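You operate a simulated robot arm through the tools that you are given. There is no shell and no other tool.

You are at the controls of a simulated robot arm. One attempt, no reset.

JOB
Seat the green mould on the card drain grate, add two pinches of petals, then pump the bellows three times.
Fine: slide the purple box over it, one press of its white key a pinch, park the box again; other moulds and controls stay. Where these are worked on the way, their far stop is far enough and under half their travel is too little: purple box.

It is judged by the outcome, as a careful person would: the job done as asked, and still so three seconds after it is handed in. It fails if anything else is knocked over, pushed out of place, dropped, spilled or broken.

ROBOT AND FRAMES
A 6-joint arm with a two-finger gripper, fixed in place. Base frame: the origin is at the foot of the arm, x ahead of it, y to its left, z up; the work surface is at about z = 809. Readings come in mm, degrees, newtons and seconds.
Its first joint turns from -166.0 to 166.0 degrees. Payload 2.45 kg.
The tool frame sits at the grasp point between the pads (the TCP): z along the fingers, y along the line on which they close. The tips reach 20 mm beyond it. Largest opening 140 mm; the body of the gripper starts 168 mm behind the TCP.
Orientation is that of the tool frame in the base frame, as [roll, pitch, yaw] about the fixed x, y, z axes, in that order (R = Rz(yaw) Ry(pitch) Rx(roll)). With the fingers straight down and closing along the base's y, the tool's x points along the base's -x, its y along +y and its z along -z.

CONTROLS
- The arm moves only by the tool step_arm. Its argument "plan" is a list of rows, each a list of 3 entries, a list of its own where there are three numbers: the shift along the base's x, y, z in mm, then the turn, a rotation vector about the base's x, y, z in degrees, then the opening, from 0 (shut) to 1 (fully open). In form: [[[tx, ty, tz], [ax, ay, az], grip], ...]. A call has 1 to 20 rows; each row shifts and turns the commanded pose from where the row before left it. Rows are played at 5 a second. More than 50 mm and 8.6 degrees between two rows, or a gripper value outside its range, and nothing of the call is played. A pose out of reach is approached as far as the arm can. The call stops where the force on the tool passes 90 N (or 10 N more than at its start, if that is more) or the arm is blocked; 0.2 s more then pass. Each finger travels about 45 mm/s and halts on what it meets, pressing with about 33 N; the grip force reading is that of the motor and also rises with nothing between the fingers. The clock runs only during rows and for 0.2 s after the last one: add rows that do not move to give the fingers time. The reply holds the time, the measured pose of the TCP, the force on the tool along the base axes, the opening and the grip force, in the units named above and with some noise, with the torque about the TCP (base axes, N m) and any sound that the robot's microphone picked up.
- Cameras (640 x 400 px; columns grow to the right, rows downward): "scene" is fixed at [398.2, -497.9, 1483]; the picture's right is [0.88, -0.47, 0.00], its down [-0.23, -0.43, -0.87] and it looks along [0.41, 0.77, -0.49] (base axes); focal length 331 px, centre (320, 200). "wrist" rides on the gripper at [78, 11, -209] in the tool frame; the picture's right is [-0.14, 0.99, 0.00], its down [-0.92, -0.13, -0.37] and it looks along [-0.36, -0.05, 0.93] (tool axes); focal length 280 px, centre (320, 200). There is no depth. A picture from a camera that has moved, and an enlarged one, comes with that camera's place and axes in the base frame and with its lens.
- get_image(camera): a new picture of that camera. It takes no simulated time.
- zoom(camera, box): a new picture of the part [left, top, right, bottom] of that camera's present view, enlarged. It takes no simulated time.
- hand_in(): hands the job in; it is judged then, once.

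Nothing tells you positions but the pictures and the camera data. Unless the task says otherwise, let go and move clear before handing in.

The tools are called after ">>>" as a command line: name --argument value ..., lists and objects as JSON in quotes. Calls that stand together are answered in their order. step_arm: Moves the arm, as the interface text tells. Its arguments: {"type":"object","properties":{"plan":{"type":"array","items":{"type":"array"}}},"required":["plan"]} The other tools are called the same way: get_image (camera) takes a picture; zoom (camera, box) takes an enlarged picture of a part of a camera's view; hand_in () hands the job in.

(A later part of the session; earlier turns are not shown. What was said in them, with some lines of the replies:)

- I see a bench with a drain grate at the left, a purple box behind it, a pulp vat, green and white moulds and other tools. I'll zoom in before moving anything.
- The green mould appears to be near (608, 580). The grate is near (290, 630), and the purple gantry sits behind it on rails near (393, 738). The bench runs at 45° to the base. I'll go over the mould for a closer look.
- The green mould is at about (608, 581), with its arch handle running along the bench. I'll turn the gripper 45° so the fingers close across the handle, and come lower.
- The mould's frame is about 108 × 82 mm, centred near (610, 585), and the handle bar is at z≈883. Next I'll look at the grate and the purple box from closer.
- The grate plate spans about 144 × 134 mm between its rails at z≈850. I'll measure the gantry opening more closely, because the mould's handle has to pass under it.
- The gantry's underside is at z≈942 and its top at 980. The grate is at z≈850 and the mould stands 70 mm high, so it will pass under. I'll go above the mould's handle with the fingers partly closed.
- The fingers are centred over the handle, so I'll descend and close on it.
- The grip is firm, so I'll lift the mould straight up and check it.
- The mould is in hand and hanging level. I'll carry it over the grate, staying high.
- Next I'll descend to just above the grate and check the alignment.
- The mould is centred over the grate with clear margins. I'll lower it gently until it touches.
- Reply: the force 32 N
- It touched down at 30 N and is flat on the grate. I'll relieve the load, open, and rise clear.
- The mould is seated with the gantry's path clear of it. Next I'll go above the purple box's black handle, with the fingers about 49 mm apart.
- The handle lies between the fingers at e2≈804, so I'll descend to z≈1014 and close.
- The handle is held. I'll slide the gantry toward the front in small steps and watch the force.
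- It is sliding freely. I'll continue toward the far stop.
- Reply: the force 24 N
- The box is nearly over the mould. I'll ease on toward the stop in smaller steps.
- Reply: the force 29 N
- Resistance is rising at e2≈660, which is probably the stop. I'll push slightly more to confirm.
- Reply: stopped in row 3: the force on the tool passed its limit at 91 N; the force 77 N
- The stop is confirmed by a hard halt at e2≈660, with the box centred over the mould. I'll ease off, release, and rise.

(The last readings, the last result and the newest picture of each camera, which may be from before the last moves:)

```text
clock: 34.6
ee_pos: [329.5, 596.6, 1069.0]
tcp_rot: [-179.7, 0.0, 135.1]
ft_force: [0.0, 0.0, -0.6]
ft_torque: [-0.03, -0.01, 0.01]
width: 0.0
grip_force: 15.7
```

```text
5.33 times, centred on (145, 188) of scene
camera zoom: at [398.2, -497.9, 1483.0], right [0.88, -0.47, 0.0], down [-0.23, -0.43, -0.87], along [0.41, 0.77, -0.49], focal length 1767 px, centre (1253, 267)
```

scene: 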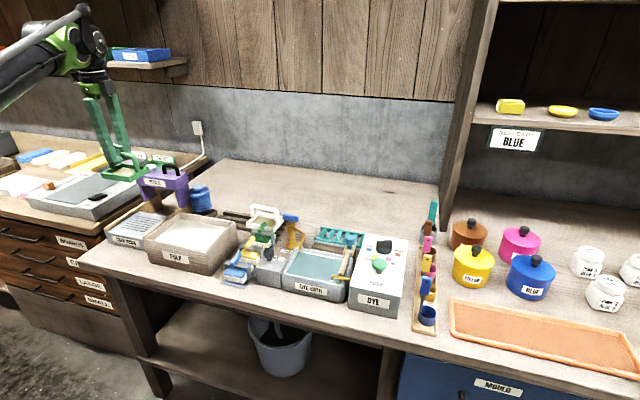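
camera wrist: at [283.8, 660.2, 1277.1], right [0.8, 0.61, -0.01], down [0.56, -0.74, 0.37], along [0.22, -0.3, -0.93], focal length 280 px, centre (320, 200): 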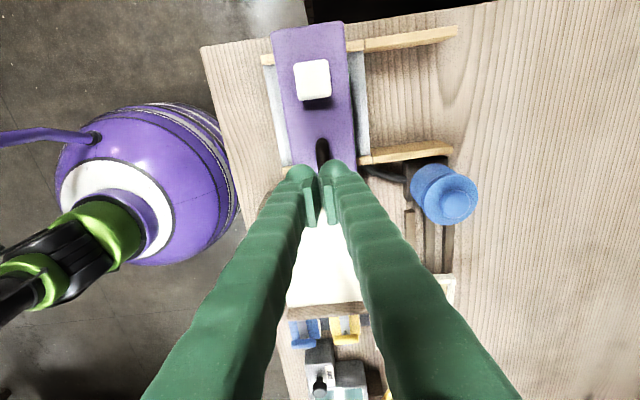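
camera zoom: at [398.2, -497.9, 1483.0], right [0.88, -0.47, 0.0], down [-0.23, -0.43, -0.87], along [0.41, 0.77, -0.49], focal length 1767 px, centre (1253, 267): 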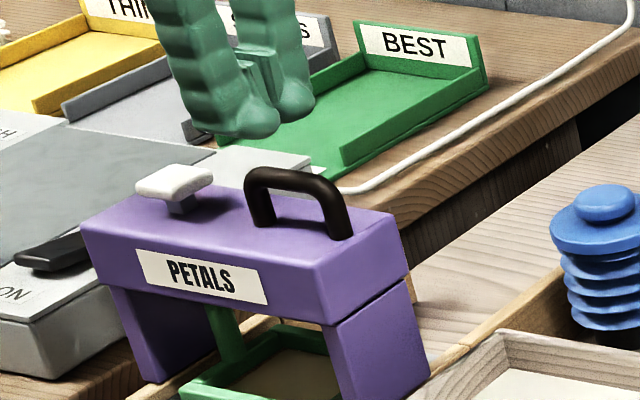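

The box sits over the mould and the handle is free. The white key is now at about (272, 663), with its top at z≈1002. I'll move the closed fingertips above it.

>>> step_arm --plan '[[[-10, 11, 0], [0.2, -0.2, 0], 0], [[-20, 23, 0], [0, 0, 0], 0], [[-18, 20, 0], [0, 0, 0], 0], [[-9, 12, 0], [0, 0, 0], 0], [[0, 0, -20], [0, 0, 0], 0], [[0, 0, 0], [0, 0, 0], 0], [[0, 0, 0], [0, 0, 0], 0]]'

>>> get_image --camera "wrist"

>>> zoom --camera "scene" --box '[85, 150, 205, 225]'

```text
clock: 36.2
ee_pos: [270.1, 663.8, 1050.2]
tcp_rot: [-180.0, 0.0, 135.2]
ft_force: [-0.2, -0.1, 0.2]
ft_torque: [0.04, -0.01, 0.03]
width: 0.0
grip_force: 29.4
```

```text
taken
camera wrist: at [223.1, 726.3, 1257.9], right [0.8, 0.61, 0.0], down [0.56, -0.74, 0.37], along [0.22, -0.29, -0.93], focal length 280 px, centre (320, 200)
```

wrist: 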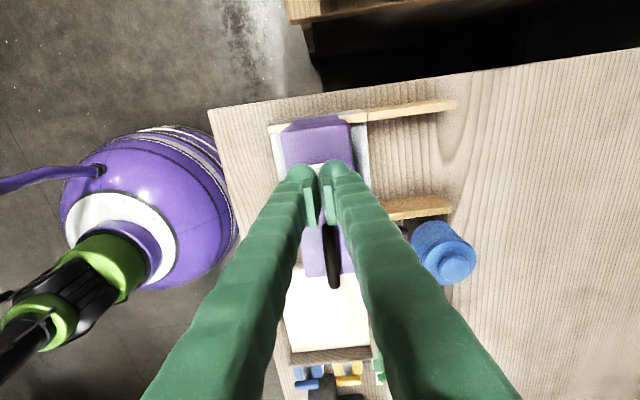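

```text
5.33 times, centred on (145, 188) of scene
camera zoom: at [398.2, -497.9, 1483.0], right [0.88, -0.47, 0.0], down [-0.23, -0.43, -0.87], along [0.41, 0.77, -0.49], focal length 1767 px, centre (1253, 267)
```

zoom: 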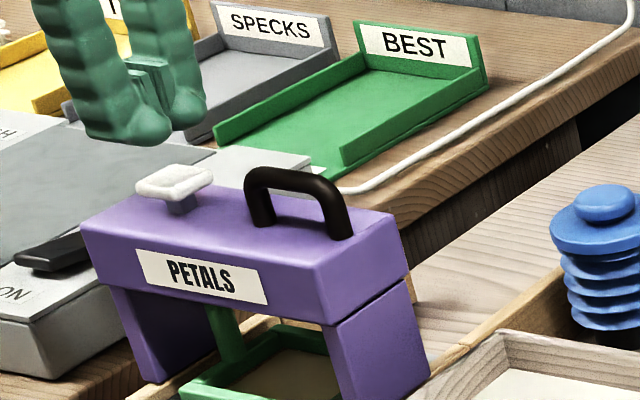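

The tips are about 28 mm above the key and aligned to within 2 mm. I'll descend slowly for the first press and watch the force and sound.

>>> step_arm --plan '[[[1.4, -1.4, -10], [0, 0, 0], 0], [[0, 0, -10], [0, 0, 0], 0], [[0, 0, -4], [0, 0, 0], 0], [[0, 0, -2], [0, 0, 0], 0], [[0, 0, -2], [0, 0, 0], 0], [[0, 0, -2], [0, 0, 0], 0], [[0, 0, 0], [0, 0, 0], 0]]'

>>> zoom --camera "scene" --box '[85, 150, 205, 225]'

```text
clock: 37.8
ee_pos: [270.3, 661.3, 1020.2]
tcp_rot: [180.0, 0.0, 135.1]
ft_force: [0.4, -0.1, 1.8]
ft_torque: [0.01, 0.0, 0.01]
width: 6.1
grip_force: 28.9
```

```text
5.33 times, centred on (145, 188) of scene
camera zoom: at [398.2, -497.9, 1483.0], right [0.88, -0.47, 0.0], down [-0.23, -0.43, -0.87], along [0.41, 0.77, -0.49], focal length 1767 px, centre (1253, 267)
```

zoom: 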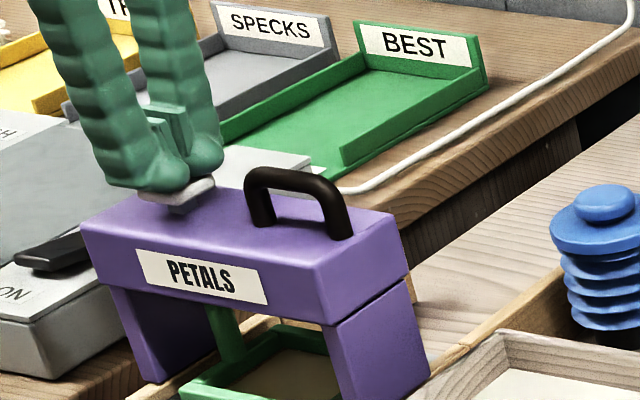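

The tips have just touched the key, so I'll press on in small steps.

>>> step_arm --plan '[[[0, 0, -2], [0, 0, 0], 0], [[0, 0, -2], [0, 0, 0], 0], [[0, 0, 0], [0, 0, 0], 0]]'

>>> zoom --camera "scene" --box '[85, 150, 205, 225]'

```text
clock: 38.6
ee_pos: [271.7, 663.0, 1015.3]
tcp_rot: [180.0, -0.1, 135.2]
ft_force: [-1.5, -0.5, 2.6]
ft_torque: [-0.06, 0.0, 0.0]
width: 6.2
grip_force: 29.5
heard: click
```

```text
5.33 times, centred on (145, 188) of scene
camera zoom: at [398.2, -497.9, 1483.0], right [0.88, -0.47, 0.0], down [-0.23, -0.43, -0.87], along [0.41, 0.77, -0.49], focal length 1767 px, centre (1253, 267)
```

zoom: 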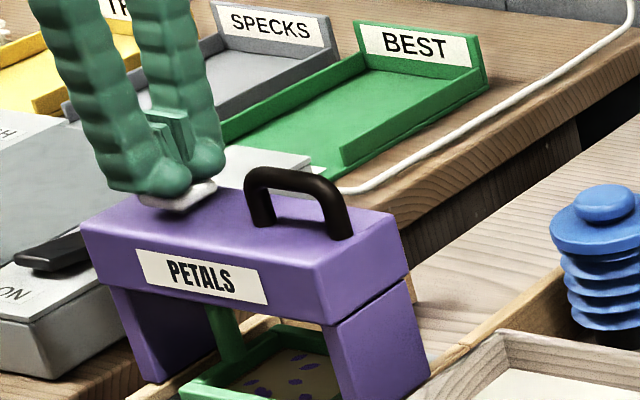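

A click was heard and petals appeared on the mould. I'll release the key fully, rising clear, before the second press.

>>> step_arm --plan '[[[0, 0, 4], [0, 0, 0], 0], [[0, 0, 6], [0, 0, 0], 0], [[0, 0, 8], [0, 0, 0], 0], [[0, 0, 0], [0, 0, 0], 0], [[0, 0, 0], [0, 0, 0], 0]]'

>>> zoom --camera "scene" --box '[85, 150, 205, 225]'

```text
clock: 39.8
ee_pos: [271.9, 663.5, 1034.1]
tcp_rot: [-179.9, 0.0, 135.2]
ft_force: [0.1, 0.1, 0.2]
ft_torque: [-0.01, 0.0, 0.01]
width: 0.2
grip_force: 29.7
```

```text
5.33 times, centred on (145, 188) of scene
camera zoom: at [398.2, -497.9, 1483.0], right [0.88, -0.47, 0.0], down [-0.23, -0.43, -0.87], along [0.41, 0.77, -0.49], focal length 1767 px, centre (1253, 267)
```

zoom: 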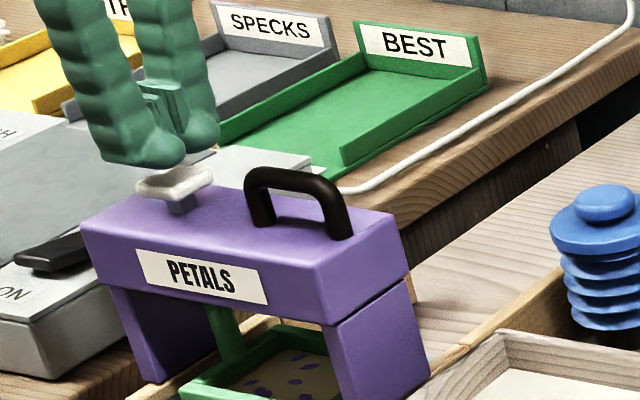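

The key has sprung back up. I'll make the second press the same way.

>>> step_arm --plan '[[[0, 0, -6], [0, 0, 0], 0], [[0, 0, -4], [0, 0, 0], 0], [[0, 0, -2], [0, 0, 0], 0], [[0, 0, -2], [0, 0, 0], 0], [[0, 0, -2], [0, 0, 0], 0], [[0, 0, -2], [0, 0, 0], 0], [[0, 0, 0], [0, 0, 0], 0]]'

>>> zoom --camera "scene" --box '[85, 150, 205, 225]'

```text
clock: 41.4
ee_pos: [272.4, 662.7, 1017.9]
tcp_rot: [180.0, -0.1, 135.2]
ft_force: [-1.1, 0.4, 2.7]
ft_torque: [-0.05, 0.02, 0.0]
width: 5.9
grip_force: 29.4
heard: click
```

```text
5.33 times, centred on (145, 188) of scene
camera zoom: at [398.2, -497.9, 1483.0], right [0.88, -0.47, 0.0], down [-0.23, -0.43, -0.87], along [0.41, 0.77, -0.49], focal length 1767 px, centre (1253, 267)
```

zoom: 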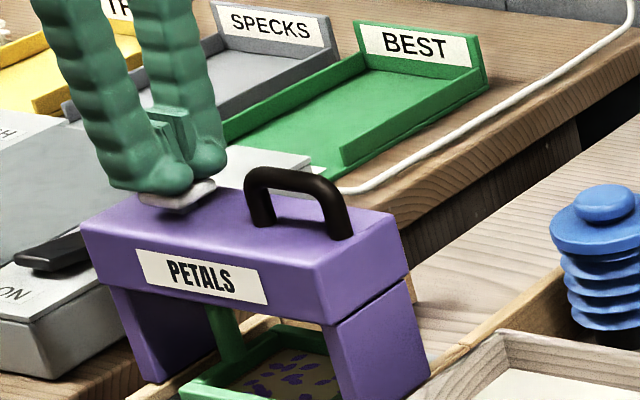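

The second click brought more petals. I'll rise clear, move back over the handle, and check the view.

>>> step_arm --plan '[[[0, 0, 6], [0, 0, 0], 0], [[0, 0, 18], [0, 0, 0], 0], [[0, 0, 25], [0, 0, 0], 0], [[0, 0, 15], [0, 0, 0], 0], [[15, -15, 0], [0, 0, 0], 0.1], [[20, -20, 0], [0, 0, 0], 0.2], [[16, -16, 0], [0, 0, 0], 0.35], [[10, -10, 0], [0, 0, 0], 0.35], [[0, 0, 0], [0, 0, 0], 0.35], [[0, 0, 0], [0, 0, 0], 0.35]]'

>>> get_image --camera "wrist"

>>> zoom --camera "wrist" --box '[240, 100, 400, 200]'

>>> zoom --camera "scene" --box '[85, 150, 205, 225]'

```text
clock: 43.6
ee_pos: [333.3, 597.5, 1080.1]
tcp_rot: [-180.0, -0.1, 135.2]
ft_force: [-0.8, -0.7, 0.0]
ft_torque: [-0.02, -0.01, 0.0]
width: 48.9
grip_force: 0.1
```

```text
taken
camera wrist: at [287.1, 661.3, 1288.4], right [0.8, 0.61, 0.0], down [0.56, -0.74, 0.37], along [0.22, -0.29, -0.93], focal length 280 px, centre (320, 200)
```

wrist: 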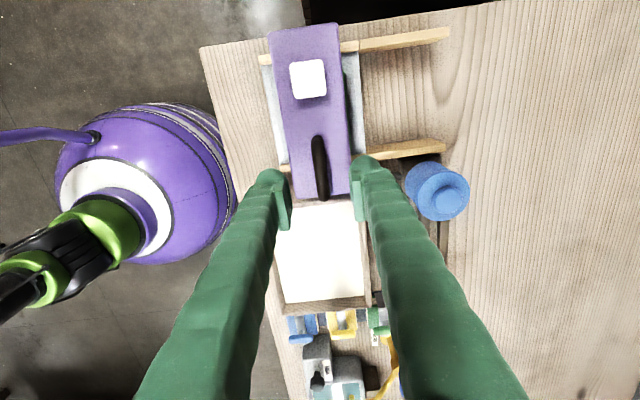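

```text
4.00 times, centred on (320, 150) of wrist
camera zoom: at [287.1, 661.3, 1288.4], right [0.8, 0.61, 0.0], down [0.56, -0.74, 0.37], along [0.22, -0.29, -0.93], focal length 1122 px, centre (320, 400)
```

zoom: 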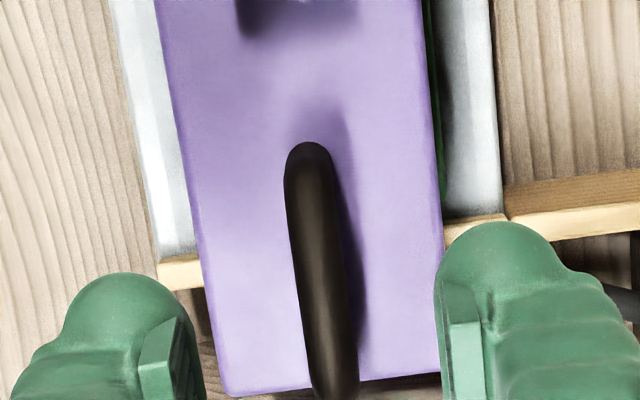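

```text
5.33 times, centred on (145, 188) of scene
camera zoom: at [398.2, -497.9, 1483.0], right [0.88, -0.47, 0.0], down [-0.23, -0.43, -0.87], along [0.41, 0.77, -0.49], focal length 1767 px, centre (1253, 267)
```

zoom: 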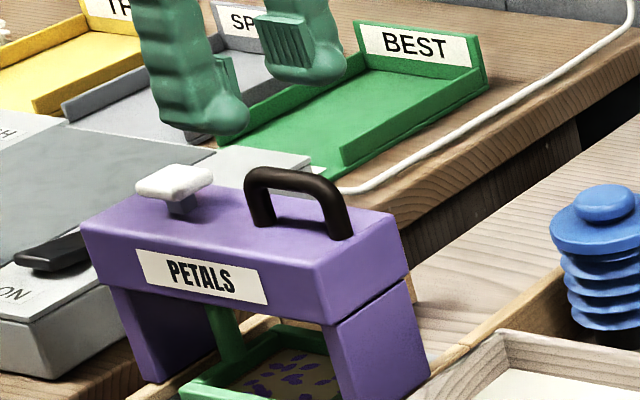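

The handle is centred between the fingers again, so I'll descend and grip.

>>> step_arm --plan '[[[0, 0, -20], [0, 0, 0], 0.35], [[0, 0, -20], [0, 0, 0], 0.35], [[0, 0, -15], [0, 0, 0], 0.35], [[0, 0, -10], [0, 0, 0], 0.35], [[0, 0, 0], [0, 0, 0], 0.35], [[0, 0, 0], [0, 0, 0], 0.2], [[0, 0, 0], [0, 0, 0], 0.1], [[0, 0, 0], [0, 0, 0], 0], [[0, 0, 0], [0, 0, 0], 0], [[0, 0, 0], [0, 0, 0], 0]]'

>>> zoom --camera "scene" --box '[85, 150, 205, 225]'

```text
clock: 45.8
ee_pos: [333.4, 599.1, 1014.8]
tcp_rot: [180.0, -0.2, 135.2]
ft_force: [3.5, 5.2, 2.0]
ft_torque: [0.02, -0.03, -0.16]
width: 9.0
grip_force: 36.6
```

```text
5.33 times, centred on (145, 188) of scene
camera zoom: at [398.2, -497.9, 1483.0], right [0.88, -0.47, 0.0], down [-0.23, -0.43, -0.87], along [0.41, 0.77, -0.49], focal length 1767 px, centre (1253, 267)
```

zoom: 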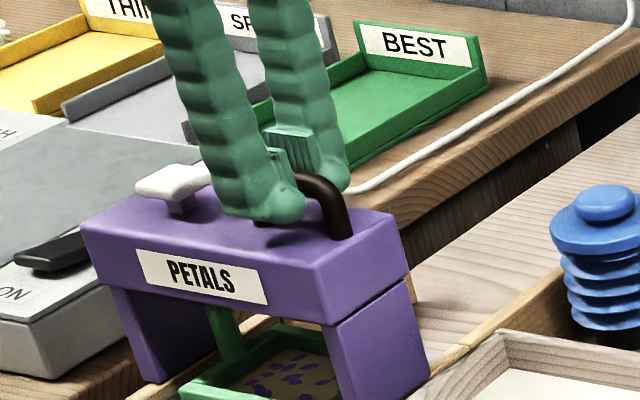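

It is gripped, so I'll slide the box back toward its park position.

>>> step_arm --plan '[[[2, 2, 0], [0, 0, 0], 0], [[5, 5, 0], [0, 0, 0], 0], [[7.07, 7.07, 0], [0, 0, 0], 0], [[7.07, 7.07, 0], [0, 0, 0], 0], [[7.07, 7.07, 0], [0, 0, 0], 0], [[7.07, 7.07, 0], [0, 0, 0], 0], [[7.07, 7.07, 0], [0, 0, 0], 0], [[7.07, 7.07, 0], [0, 0, 0], 0], [[0, 0, 0], [0, 0, 0], 0]]'

>>> zoom --camera "scene" --box '[85, 140, 245, 240]'

```text
clock: 47.8
ee_pos: [385.0, 650.8, 1015.7]
tcp_rot: [-180.0, -0.1, 135.3]
ft_force: [21.2, -17.7, -31.5]
ft_torque: [-0.31, -0.35, -0.16]
width: 9.0
grip_force: 36.7
```

```text
4.00 times, centred on (165, 190) of scene
camera zoom: at [398.2, -497.9, 1483.0], right [0.88, -0.47, 0.0], down [-0.23, -0.43, -0.87], along [0.41, 0.77, -0.49], focal length 1325 px, centre (940, 240)
```

zoom: 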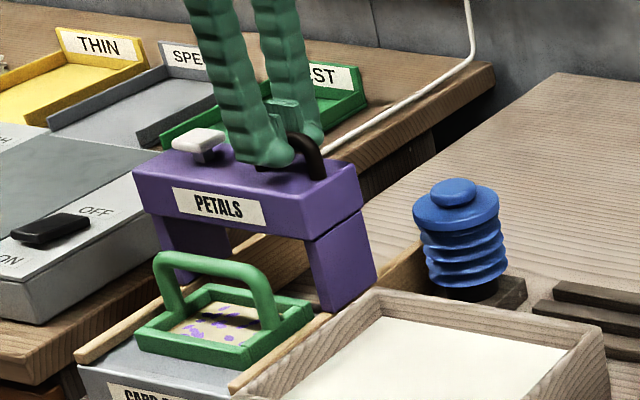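

It is sliding, with some side and lifting load on the rail. I'll trim by about 1 mm and continue.

>>> step_arm --plan '[[[5.7, 4.3, -0.6], [0, 0, 0], 0], [[7.07, 7.07, -0.2], [0, 0, 0], 0], [[7.07, 7.07, 0], [0, 0, 0], 0], [[7.07, 7.07, 0], [0, 0, 0], 0], [[7.07, 7.07, 0], [0, 0, 0], 0], [[0, 0, 0], [0, 0, 0], 0]]'

>>> zoom --camera "scene" --box '[85, 120, 245, 220]'

```text
clock: 49.2
ee_pos: [417.5, 681.9, 1015.6]
tcp_rot: [-179.9, -0.1, 135.2]
ft_force: [10.0, -8.3, -17.6]
ft_torque: [-0.04, -0.07, -0.13]
width: 9.2
grip_force: 36.6
```

```text
4.00 times, centred on (165, 170) of scene
camera zoom: at [398.2, -497.9, 1483.0], right [0.88, -0.47, 0.0], down [-0.23, -0.43, -0.87], along [0.41, 0.77, -0.49], focal length 1325 px, centre (940, 320)
```

zoom: 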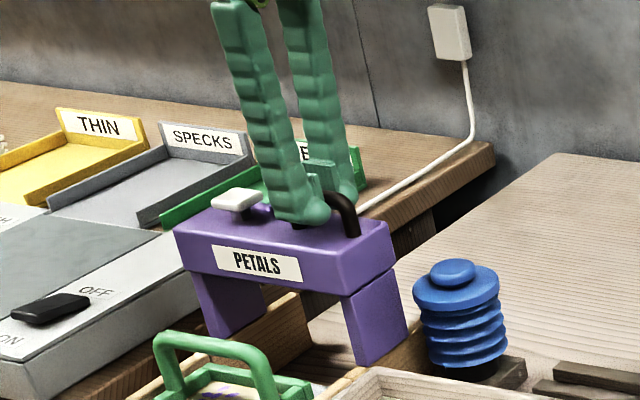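

There is about 26 mm left to the parked position, so I'll take small steps until it stops.

>>> step_arm --plan '[[[3.8, 3.2, -0.5], [0, 0, 0], 0], [[3.5, 3.5, 0], [0, 0, 0], 0], [[3.5, 3.5, 0], [0, 0, 0], 0], [[3.5, 3.5, 0], [0, 0, 0], 0], [[2.1, 2.1, 0], [0, 0, 0], 0], [[1.4, 1.4, 0], [0, 0, 0], 0], [[0, 0, 0], [0, 0, 0], 0]]'

>>> zoom --camera "scene" --box '[85, 120, 245, 220]'

```text
clock: 50.8
ee_pos: [435.2, 701.0, 1015.2]
tcp_rot: [179.9, -0.1, 135.2]
ft_force: [-3.6, 1.1, 12.3]
ft_torque: [0.05, 0.09, -0.2]
width: 8.8
grip_force: 36.5
```

```text
4.00 times, centred on (165, 170) of scene
camera zoom: at [398.2, -497.9, 1483.0], right [0.88, -0.47, 0.0], down [-0.23, -0.43, -0.87], along [0.41, 0.77, -0.49], focal length 1325 px, centre (940, 320)
```

zoom: 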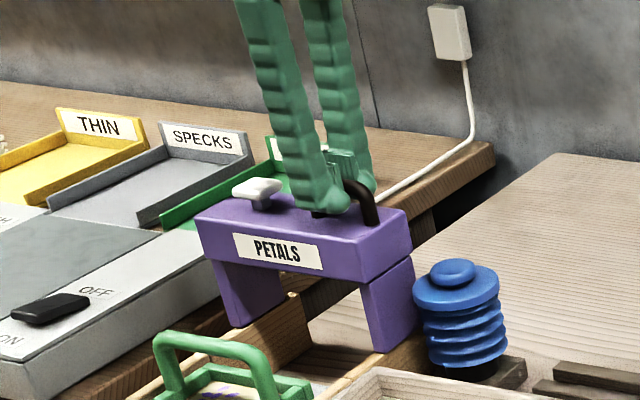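

The box looks just as it did when parked. I'll nudge it gently to confirm it is at the stop.

>>> step_arm --plan '[[[1, 1, 0], [0, 0, 0], 0], [[1, 1, 0], [0, 0, 0], 0], [[0, 0, 0], [0, 0, 0], 0]]'

```text
clock: 51.6
ee_pos: [436.5, 701.3, 1014.2]
tcp_rot: [179.9, 0.1, 135.3]
ft_force: [-5.5, -2.3, 2.4]
ft_torque: [-0.02, -0.02, -0.15]
width: 8.7
grip_force: 36.5
```

>>> step_arm --plan '[[[1, 1, 0], [0, 0, 0], 0], [[1, 1, 0], [0, 0, 0], 0], [[0, 0, 0], [0, 0, 0], 0]]'

>>> zoom --camera "scene" --box '[130, 155, 220, 211]'

```text
clock: 52.4
ee_pos: [436.4, 702.4, 1015.2]
tcp_rot: [-179.8, 0.0, 135.2]
ft_force: [-47.1, -48.8, -44.1]
ft_torque: [-0.09, -0.15, 0.15]
width: 9.0
grip_force: 36.3
```

```text
7.11 times, centred on (175, 183) of scene
camera zoom: at [398.2, -497.9, 1483.0], right [0.88, -0.47, 0.0], down [-0.23, -0.43, -0.87], along [0.41, 0.77, -0.49], focal length 2356 px, centre (1351, 321)
```

zoom: 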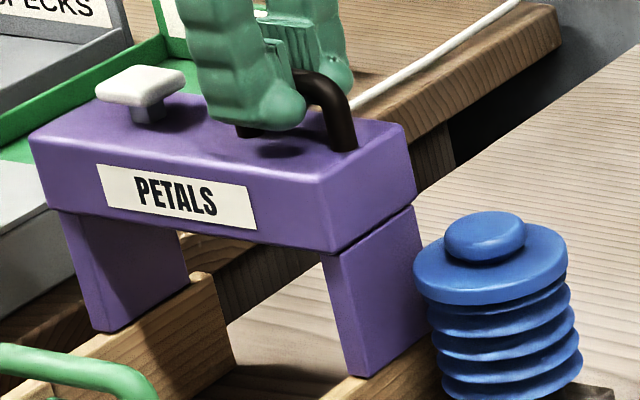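

It is parked at its stop and matches the starting picture exactly. I'll relax the push, let go, and rise.

>>> step_arm --plan '[[[-1, -1, 0], [0, 0, 0], 0], [[-0.6, -0.6, 0], [0, 0, 0], 0], [[0, 0, 0], [0, 0, 0], 0.1], [[0, 0, 0], [0, 0, 0], 0.2], [[0, 0, 0], [0, 0, 0], 0.35], [[0, 0, 0], [0, 0, 0], 0.35], [[0, 0, 10], [0, 0, 0], 0.35], [[0, 0, 20], [0, 0, 0], 0.35], [[0, 0, 30], [0, 0, 0], 0.35], [[0, 0, 30], [0, 0, 0], 0.35], [[0, 0, 0], [0, 0, 0], 0.35]]'

>>> get_image --camera "wrist"

>>> zoom --camera "scene" --box '[130, 155, 220, 211]'

```text
clock: 54.8
ee_pos: [437.7, 703.3, 1106.0]
tcp_rot: [180.0, 0.0, 135.2]
ft_force: [-0.6, -0.1, 0.6]
ft_torque: [-0.01, 0.0, 0.05]
width: 49.0
grip_force: 0.0
```

```text
taken
camera wrist: at [391.3, 766.3, 1313.0], right [0.8, 0.61, 0.0], down [0.56, -0.74, 0.37], along [0.22, -0.29, -0.93], focal length 280 px, centre (320, 200)
```

wrist: 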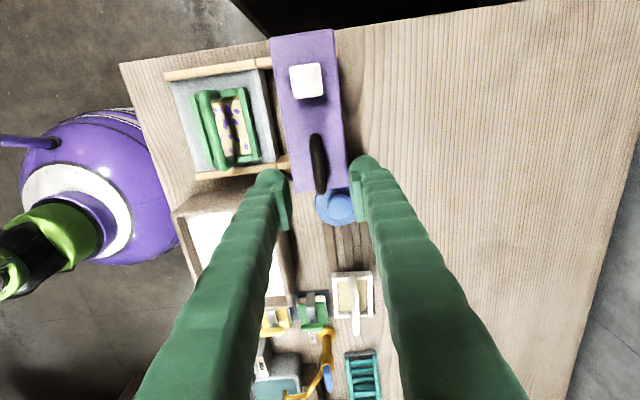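

```text
7.11 times, centred on (175, 183) of scene
camera zoom: at [398.2, -497.9, 1483.0], right [0.88, -0.47, 0.0], down [-0.23, -0.43, -0.87], along [0.41, 0.77, -0.49], focal length 2356 px, centre (1351, 321)
```

zoom: 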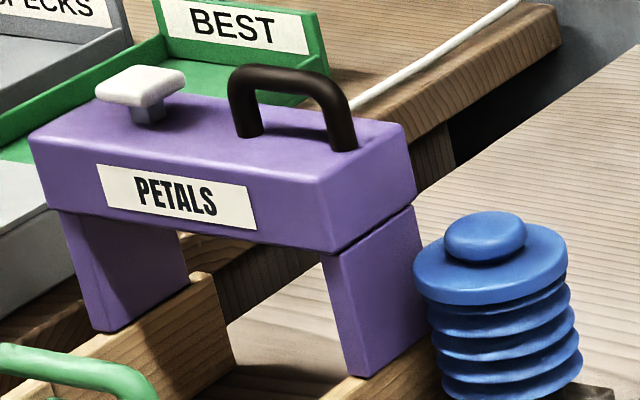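

The purple box is parked. Next are the blue bellows, at about (513, 653) with their top at z≈930. I'll move above them with closed fingers and look.

>>> step_arm --plan '[[[15, -10, 0], [0, 0, -0.2], 0.2], [[22, -15, 0], [0, 0, 0], 0.1], [[22, -15, 0], [0, 0, 0], 0], [[16, -10, 0], [0, 0, 0], 0], [[0, 0, 0], [0, 0, 0], 0], [[0, 0, 0], [0, 0, 0], 0]]'

>>> get_image --camera "wrist"

>>> zoom --camera "wrist" --box '[240, 100, 400, 200]'

>>> zoom --camera "scene" --box '[130, 120, 260, 220]'

```text
clock: 56.2
ee_pos: [512.1, 653.1, 1105.0]
tcp_rot: [-180.0, -0.1, 135.0]
ft_force: [0.2, 0.4, -0.2]
ft_torque: [0.0, 0.01, -0.01]
width: 0.0
grip_force: 28.6
```

```text
taken
camera wrist: at [465.5, 715.4, 1312.6], right [0.8, 0.6, 0.0], down [0.56, -0.74, 0.37], along [0.22, -0.29, -0.93], focal length 280 px, centre (320, 200)
```

wrist: 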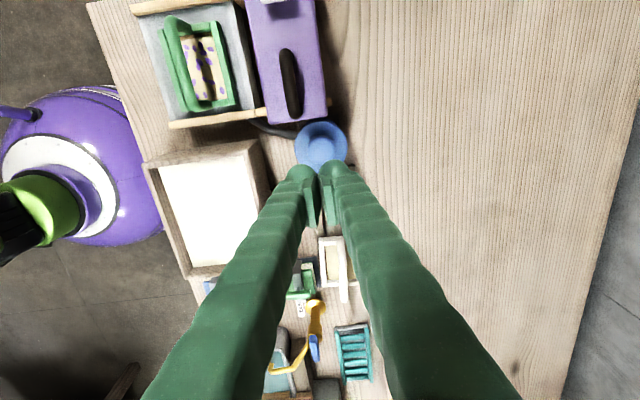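

```text
4.00 times, centred on (320, 150) of wrist
camera zoom: at [465.5, 715.4, 1312.6], right [0.8, 0.6, 0.0], down [0.56, -0.74, 0.37], along [0.22, -0.29, -0.93], focal length 1122 px, centre (320, 400)
```

zoom: 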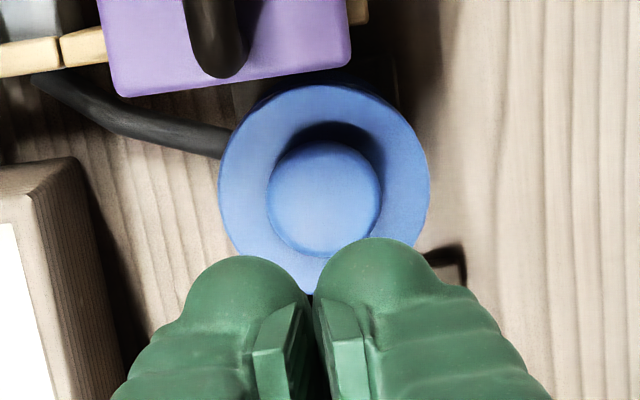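

```text
4.00 times, centred on (195, 170) of scene
camera zoom: at [398.2, -497.9, 1483.0], right [0.88, -0.47, 0.0], down [-0.23, -0.43, -0.87], along [0.41, 0.77, -0.49], focal length 1325 px, centre (820, 320)
```

zoom: 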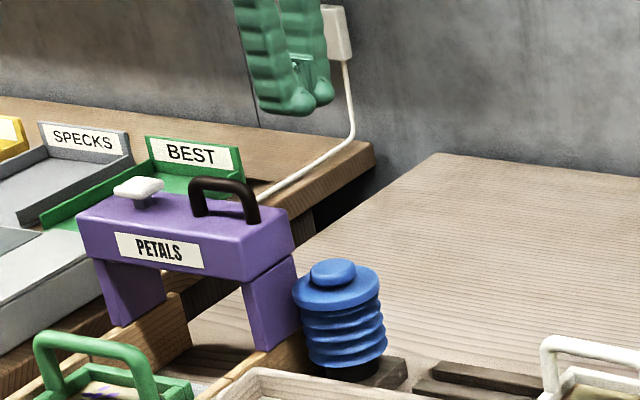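

The bellows' knob centre is at about (512, 656), top z≈935. I'll descend onto it and press to learn its stiffness and stroke. This will be pump one.

>>> step_arm --plan '[[[-0.5, 3.5, -20], [0, 0, 0], 0], [[0, 0, -35], [0, 0, 0], 0], [[0, 0, -35], [0, 0, 0], 0], [[0, 0, -30], [0, 0, 0], 0], [[0, 0, -15], [0, 0, 0], 0], [[0, 0, -7], [0, 0, 0], 0], [[0, 0, 0], [0, 0, 0], 0]]'

>>> zoom --camera "scene" --box '[150, 140, 246, 200]'

>>> get_image --camera "wrist"

```text
clock: 57.8
ee_pos: [512.5, 656.3, 961.5]
tcp_rot: [-179.9, -0.1, 135.0]
ft_force: [-0.7, 0.6, -0.1]
ft_torque: [-0.02, -0.01, 0.03]
width: 0.1
grip_force: 29.6
```

```text
6.67 times, centred on (198, 170) of scene
camera zoom: at [398.2, -497.9, 1483.0], right [0.88, -0.47, 0.0], down [-0.23, -0.43, -0.87], along [0.41, 0.77, -0.49], focal length 2209 px, centre (1133, 400)
```

zoom: 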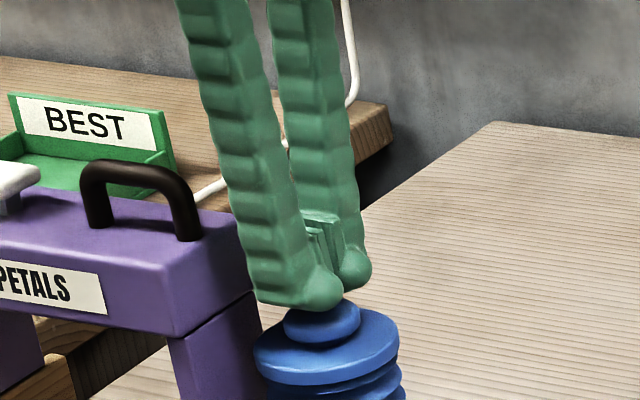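

```text
taken
camera wrist: at [466.3, 718.9, 1170.1], right [0.8, 0.6, 0.0], down [0.56, -0.74, 0.37], along [0.22, -0.29, -0.93], focal length 280 px, centre (320, 200)
```

wrist: 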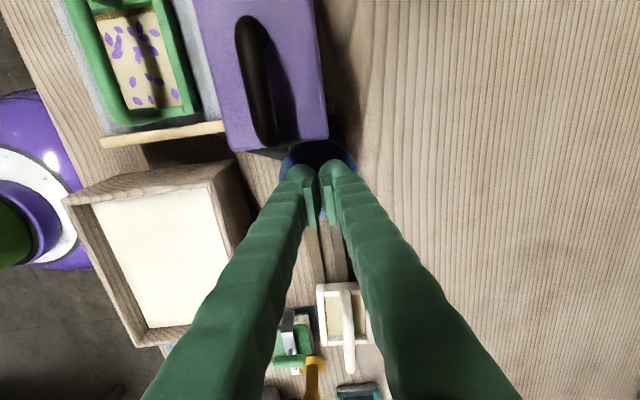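

The tips are just above the knob, so I'll press down in small steps.

>>> step_arm --plan '[[[0, 0, -4], [0, 0, 0], 0], [[0, 0, -4], [0, 0, 0], 0], [[0, 0, -4], [0, 0, 0], 0], [[0, 0, -4], [0, 0, 0], 0], [[0, 0, 0], [0, 0, 0], 0]]'

>>> zoom --camera "scene" --box '[150, 160, 246, 220]'

```text
clock: 59.0
ee_pos: [511.9, 655.1, 946.1]
tcp_rot: [-180.0, 0.1, 135.0]
ft_force: [0.8, 1.0, 3.1]
ft_torque: [0.0, -0.06, 0.0]
width: 6.1
grip_force: 29.4
```

```text
6.67 times, centred on (198, 190) of scene
camera zoom: at [398.2, -497.9, 1483.0], right [0.88, -0.47, 0.0], down [-0.23, -0.43, -0.87], along [0.41, 0.77, -0.49], focal length 2209 px, centre (1133, 267)
```

zoom: 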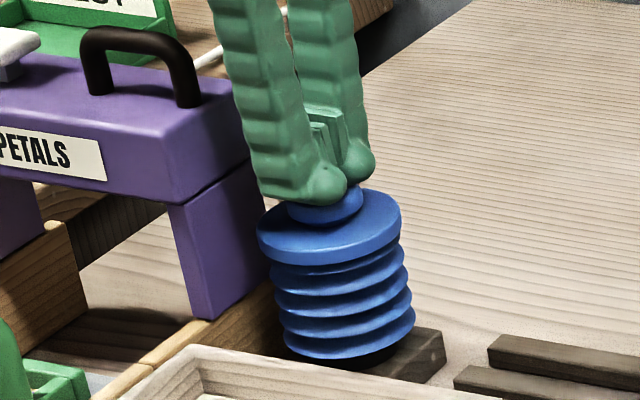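

It is soft so far, at about 3 N. I'll keep pressing.

>>> step_arm --plan '[[[0, 0, -4], [0, 0, 0], 0], [[0, 0, -4], [0, 0, 0], 0], [[0, 0, -4], [0, 0, 0], 0], [[0, 0, -4], [0, 0, 0], 0], [[0, 0, 0], [0, 0, 0], 0]]'

>>> zoom --camera "scene" --box '[150, 160, 246, 220]'

```text
clock: 60.1
ee_pos: [512.4, 655.6, 936.3]
tcp_rot: [179.7, 0.1, 135.1]
ft_force: [2.2, 2.5, 57.7]
ft_torque: [-0.14, 0.01, -0.02]
width: 6.1
grip_force: 29.3
heard: click
stopped in row 5: the force on the tool passed its limit at 95 N (the readings are from after the stop); the commanded pose is now the measured one
```

```text
6.67 times, centred on (198, 190) of scene
camera zoom: at [398.2, -497.9, 1483.0], right [0.88, -0.47, 0.0], down [-0.23, -0.43, -0.87], along [0.41, 0.77, -0.49], focal length 2209 px, centre (1133, 267)
```

zoom: 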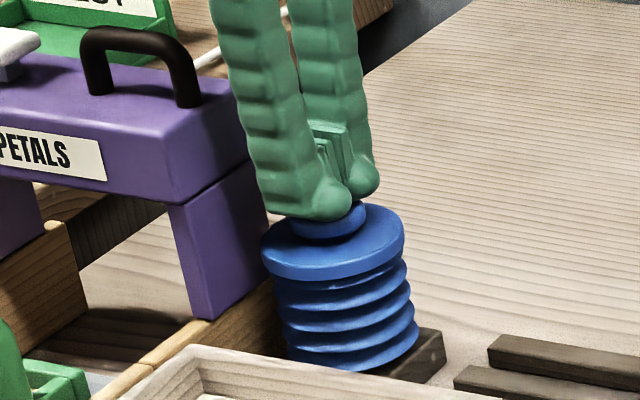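

A click was heard and the bottom stop was reached at TCP z≈936, so that is one pump. I'll rise well clear so it re-extends.

>>> step_arm --plan '[[[0, 0, 5], [0, 0, 0], 0], [[0, 0, 8], [0, 0, 0], 0], [[0, 0, 10], [0, 0, 0], 0], [[0, 0, 7], [0, 0, 0], 0], [[0, 0, 0], [0, 0, 0], 0], [[0, 0, 0], [0, 0, 0], 0]]'

>>> zoom --camera "scene" --box '[150, 160, 246, 220]'

```text
clock: 61.5
ee_pos: [513.5, 657.1, 964.7]
tcp_rot: [179.8, 0.0, 135.1]
ft_force: [0.0, 0.3, 0.5]
ft_torque: [0.04, 0.0, -0.04]
width: 0.1
grip_force: 29.5
```

```text
6.67 times, centred on (198, 190) of scene
camera zoom: at [398.2, -497.9, 1483.0], right [0.88, -0.47, 0.0], down [-0.23, -0.43, -0.87], along [0.41, 0.77, -0.49], focal length 2209 px, centre (1133, 267)
```

zoom: 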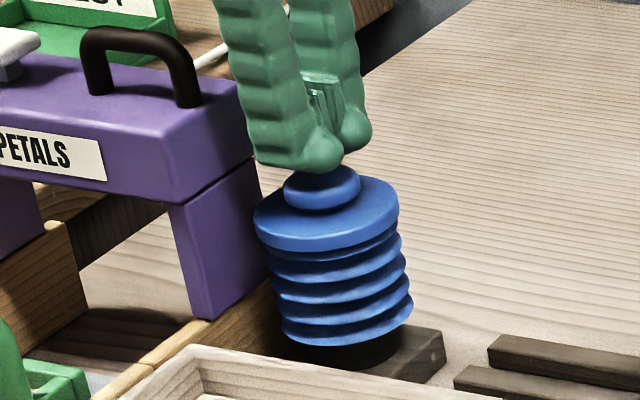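

The bellows have re-extended fully, so I'll do pump two.

>>> step_arm --plan '[[[0, 0, -8], [0, 0, 0], 0], [[0, 0, -6], [0, 0, 0], 0], [[0, 0, -6], [0, 0, 0], 0], [[0, 0, -4], [0, 0, 0], 0], [[0, 0, -3], [0, 0, 0], 0], [[0, 0, -1.5], [0, 0, 0], 0], [[0, 0, 0], [0, 0, 0], 0]]'

>>> zoom --camera "scene" --box '[150, 160, 246, 220]'

```text
clock: 63.1
ee_pos: [512.6, 656.6, 937.1]
tcp_rot: [179.7, -0.1, 134.9]
ft_force: [14.2, 15.9, 48.4]
ft_torque: [0.17, -0.26, 0.03]
width: 5.9
grip_force: 29.5
heard: click
```

```text
6.67 times, centred on (198, 190) of scene
camera zoom: at [398.2, -497.9, 1483.0], right [0.88, -0.47, 0.0], down [-0.23, -0.43, -0.87], along [0.41, 0.77, -0.49], focal length 2209 px, centre (1133, 267)
```

zoom: 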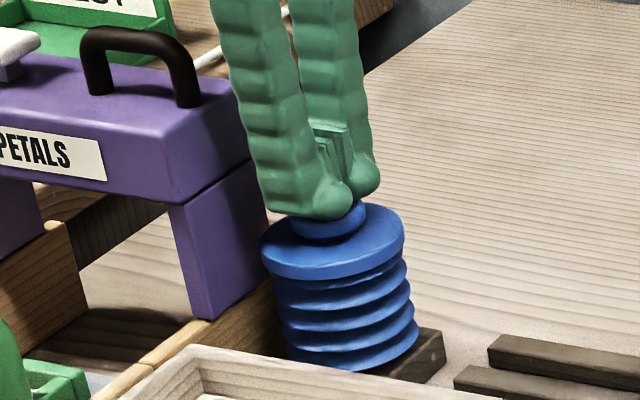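

Pump two is done and clicked. I'll release fully before the third.

>>> step_arm --plan '[[[0, 0, 5], [0, 0, 0], 0], [[0, 0, 8], [0, 0, 0], 0], [[0, 0, 10], [0, 0, 0], 0], [[0, 0, 6], [0, 0, 0], 0], [[0, 0, 0], [0, 0, 0], 0], [[0, 0, 0], [0, 0, 0], 0]]'

>>> zoom --camera "scene" --box '[150, 160, 246, 220]'

```text
clock: 64.5
ee_pos: [513.2, 656.9, 964.2]
tcp_rot: [179.7, 0.0, 135.1]
ft_force: [0.1, 0.5, -0.7]
ft_torque: [-0.01, -0.01, 0.0]
width: 0.0
grip_force: 29.5
```

```text
6.67 times, centred on (198, 190) of scene
camera zoom: at [398.2, -497.9, 1483.0], right [0.88, -0.47, 0.0], down [-0.23, -0.43, -0.87], along [0.41, 0.77, -0.49], focal length 2209 px, centre (1133, 267)
```

zoom: 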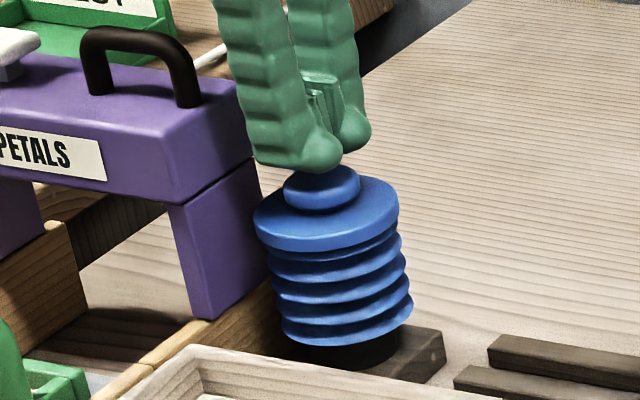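

The bellows are extended again, so I'll do pump three.

>>> step_arm --plan '[[[0, 0, -8], [0, 0, 0], 0], [[0, 0, -6], [0, 0, 0], 0], [[0, 0, -6], [0, 0, 0], 0], [[0, 0, -4], [0, 0, 0], 0], [[0, 0, -3], [0, 0, 0], 0], [[0, 0, -1.5], [0, 0, 0], 0], [[0, 0, 0], [0, 0, 0], 0]]'

>>> zoom --camera "scene" --box '[150, 160, 246, 220]'

```text
clock: 66.1
ee_pos: [513.2, 657.2, 936.3]
tcp_rot: [179.8, -0.1, 135.0]
ft_force: [4.8, 10.5, 29.6]
ft_torque: [0.07, -0.09, 0.09]
width: 6.0
grip_force: 29.7
heard: click
```

```text
6.67 times, centred on (198, 190) of scene
camera zoom: at [398.2, -497.9, 1483.0], right [0.88, -0.47, 0.0], down [-0.23, -0.43, -0.87], along [0.41, 0.77, -0.49], focal length 2209 px, centre (1133, 267)
```

zoom: 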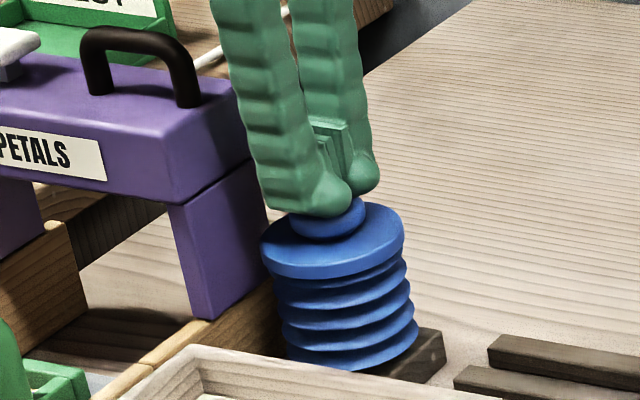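

The third pump clicked. I'll rise straight up well clear and inspect everything.

>>> step_arm --plan '[[[0, 0, 5], [0, 0, 0], 0], [[0, 0, 10], [0, 0, 0], 0], [[0, 0, 20], [0, 0, 0], 0], [[0, 0, 30], [0, 0, 0], 0], [[0, 0, 40], [0, 0, 0], 0], [[0, 0, 40], [0, 0, 0], 0], [[0, 0, 40], [0, 0, 0], 0], [[0, 0, 30], [0, 0, 0], 0], [[0, 0, 0], [0, 0, 0], 0]]'

>>> get_image --camera "wrist"

>>> get_image --camera "scene"

>>> zoom --camera "scene" --box '[85, 150, 245, 250]'

>>> zoom --camera "scene" --box '[220, 200, 440, 337]'

```text
clock: 68.1
ee_pos: [512.2, 656.8, 1150.9]
tcp_rot: [179.9, 0.0, 135.1]
ft_force: [0.3, 0.4, -0.2]
ft_torque: [0.03, 0.05, 0.02]
width: 0.0
grip_force: 29.5
```

```text
taken
camera wrist: at [466.2, 718.3, 1358.2], right [0.8, 0.6, 0.0], down [0.56, -0.74, 0.37], along [0.22, -0.29, -0.93], focal length 280 px, centre (320, 200)
```

wrist: 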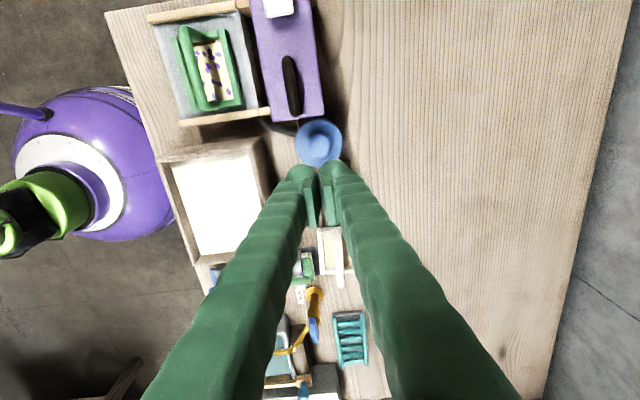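

```text
taken
```

scene: 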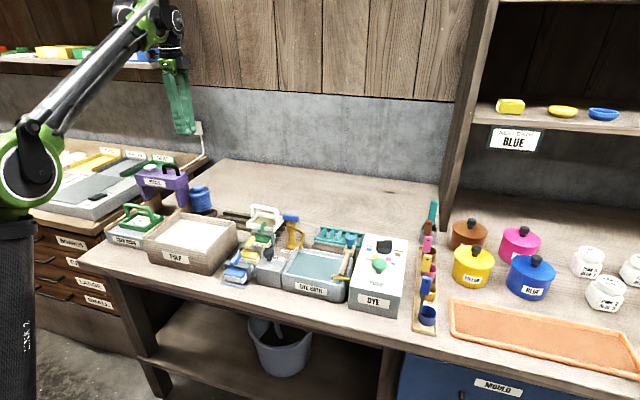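

```text
4.00 times, centred on (165, 200) of scene
camera zoom: at [398.2, -497.9, 1483.0], right [0.88, -0.47, 0.0], down [-0.23, -0.43, -0.87], along [0.41, 0.77, -0.49], focal length 1325 px, centre (940, 200)
```

zoom: 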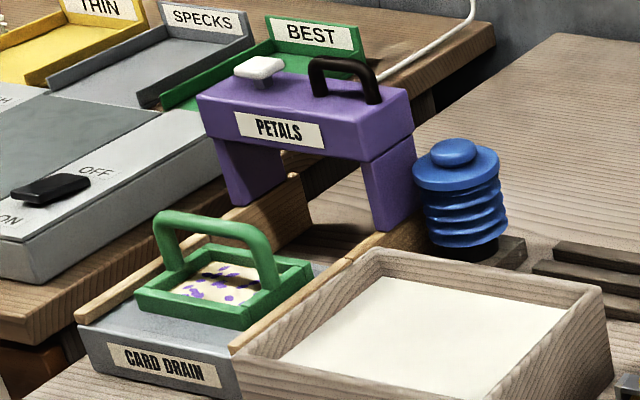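

```text
2.91 times, centred on (330, 268) of scene
camera zoom: at [398.2, -497.9, 1483.0], right [0.88, -0.47, 0.0], down [-0.23, -0.43, -0.87], along [0.41, 0.77, -0.49], focal length 964 px, centre (291, 1)
```

zoom: 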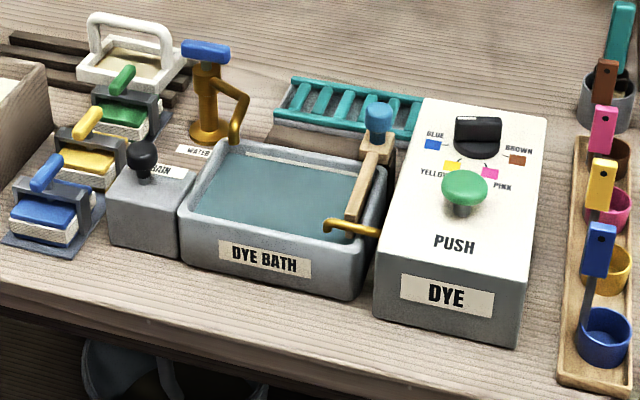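

Everything is as asked. The green mould with two pinches of petals is on the grate, the purple box is parked, the bellows were pumped three times and are extended again, and nothing else has moved. The arm is clear, so I'm handing in.

>>> hand_in

```text
The job is handed in.
```

The job is done and handed in.

- **Mould:** the green mould sits flat on the card drain grate, between the rails.
- **Petals:** I slid the purple box over the mould to its far stop and pressed the white key twice. Each press gave a click and petals fell onto the mould.
- **Purple box:** it is back at its park stop and looks the same as in the starting picture.
- **Bellows:** I pressed them down three times to the bottom, with a click each time, and let them rise fully after each press.

In the final pictures the white mould, the other controls and everything else on the bench look unmoved, with nothing dropped or spilled. I let go of everything and raised the arm clear before handing in.
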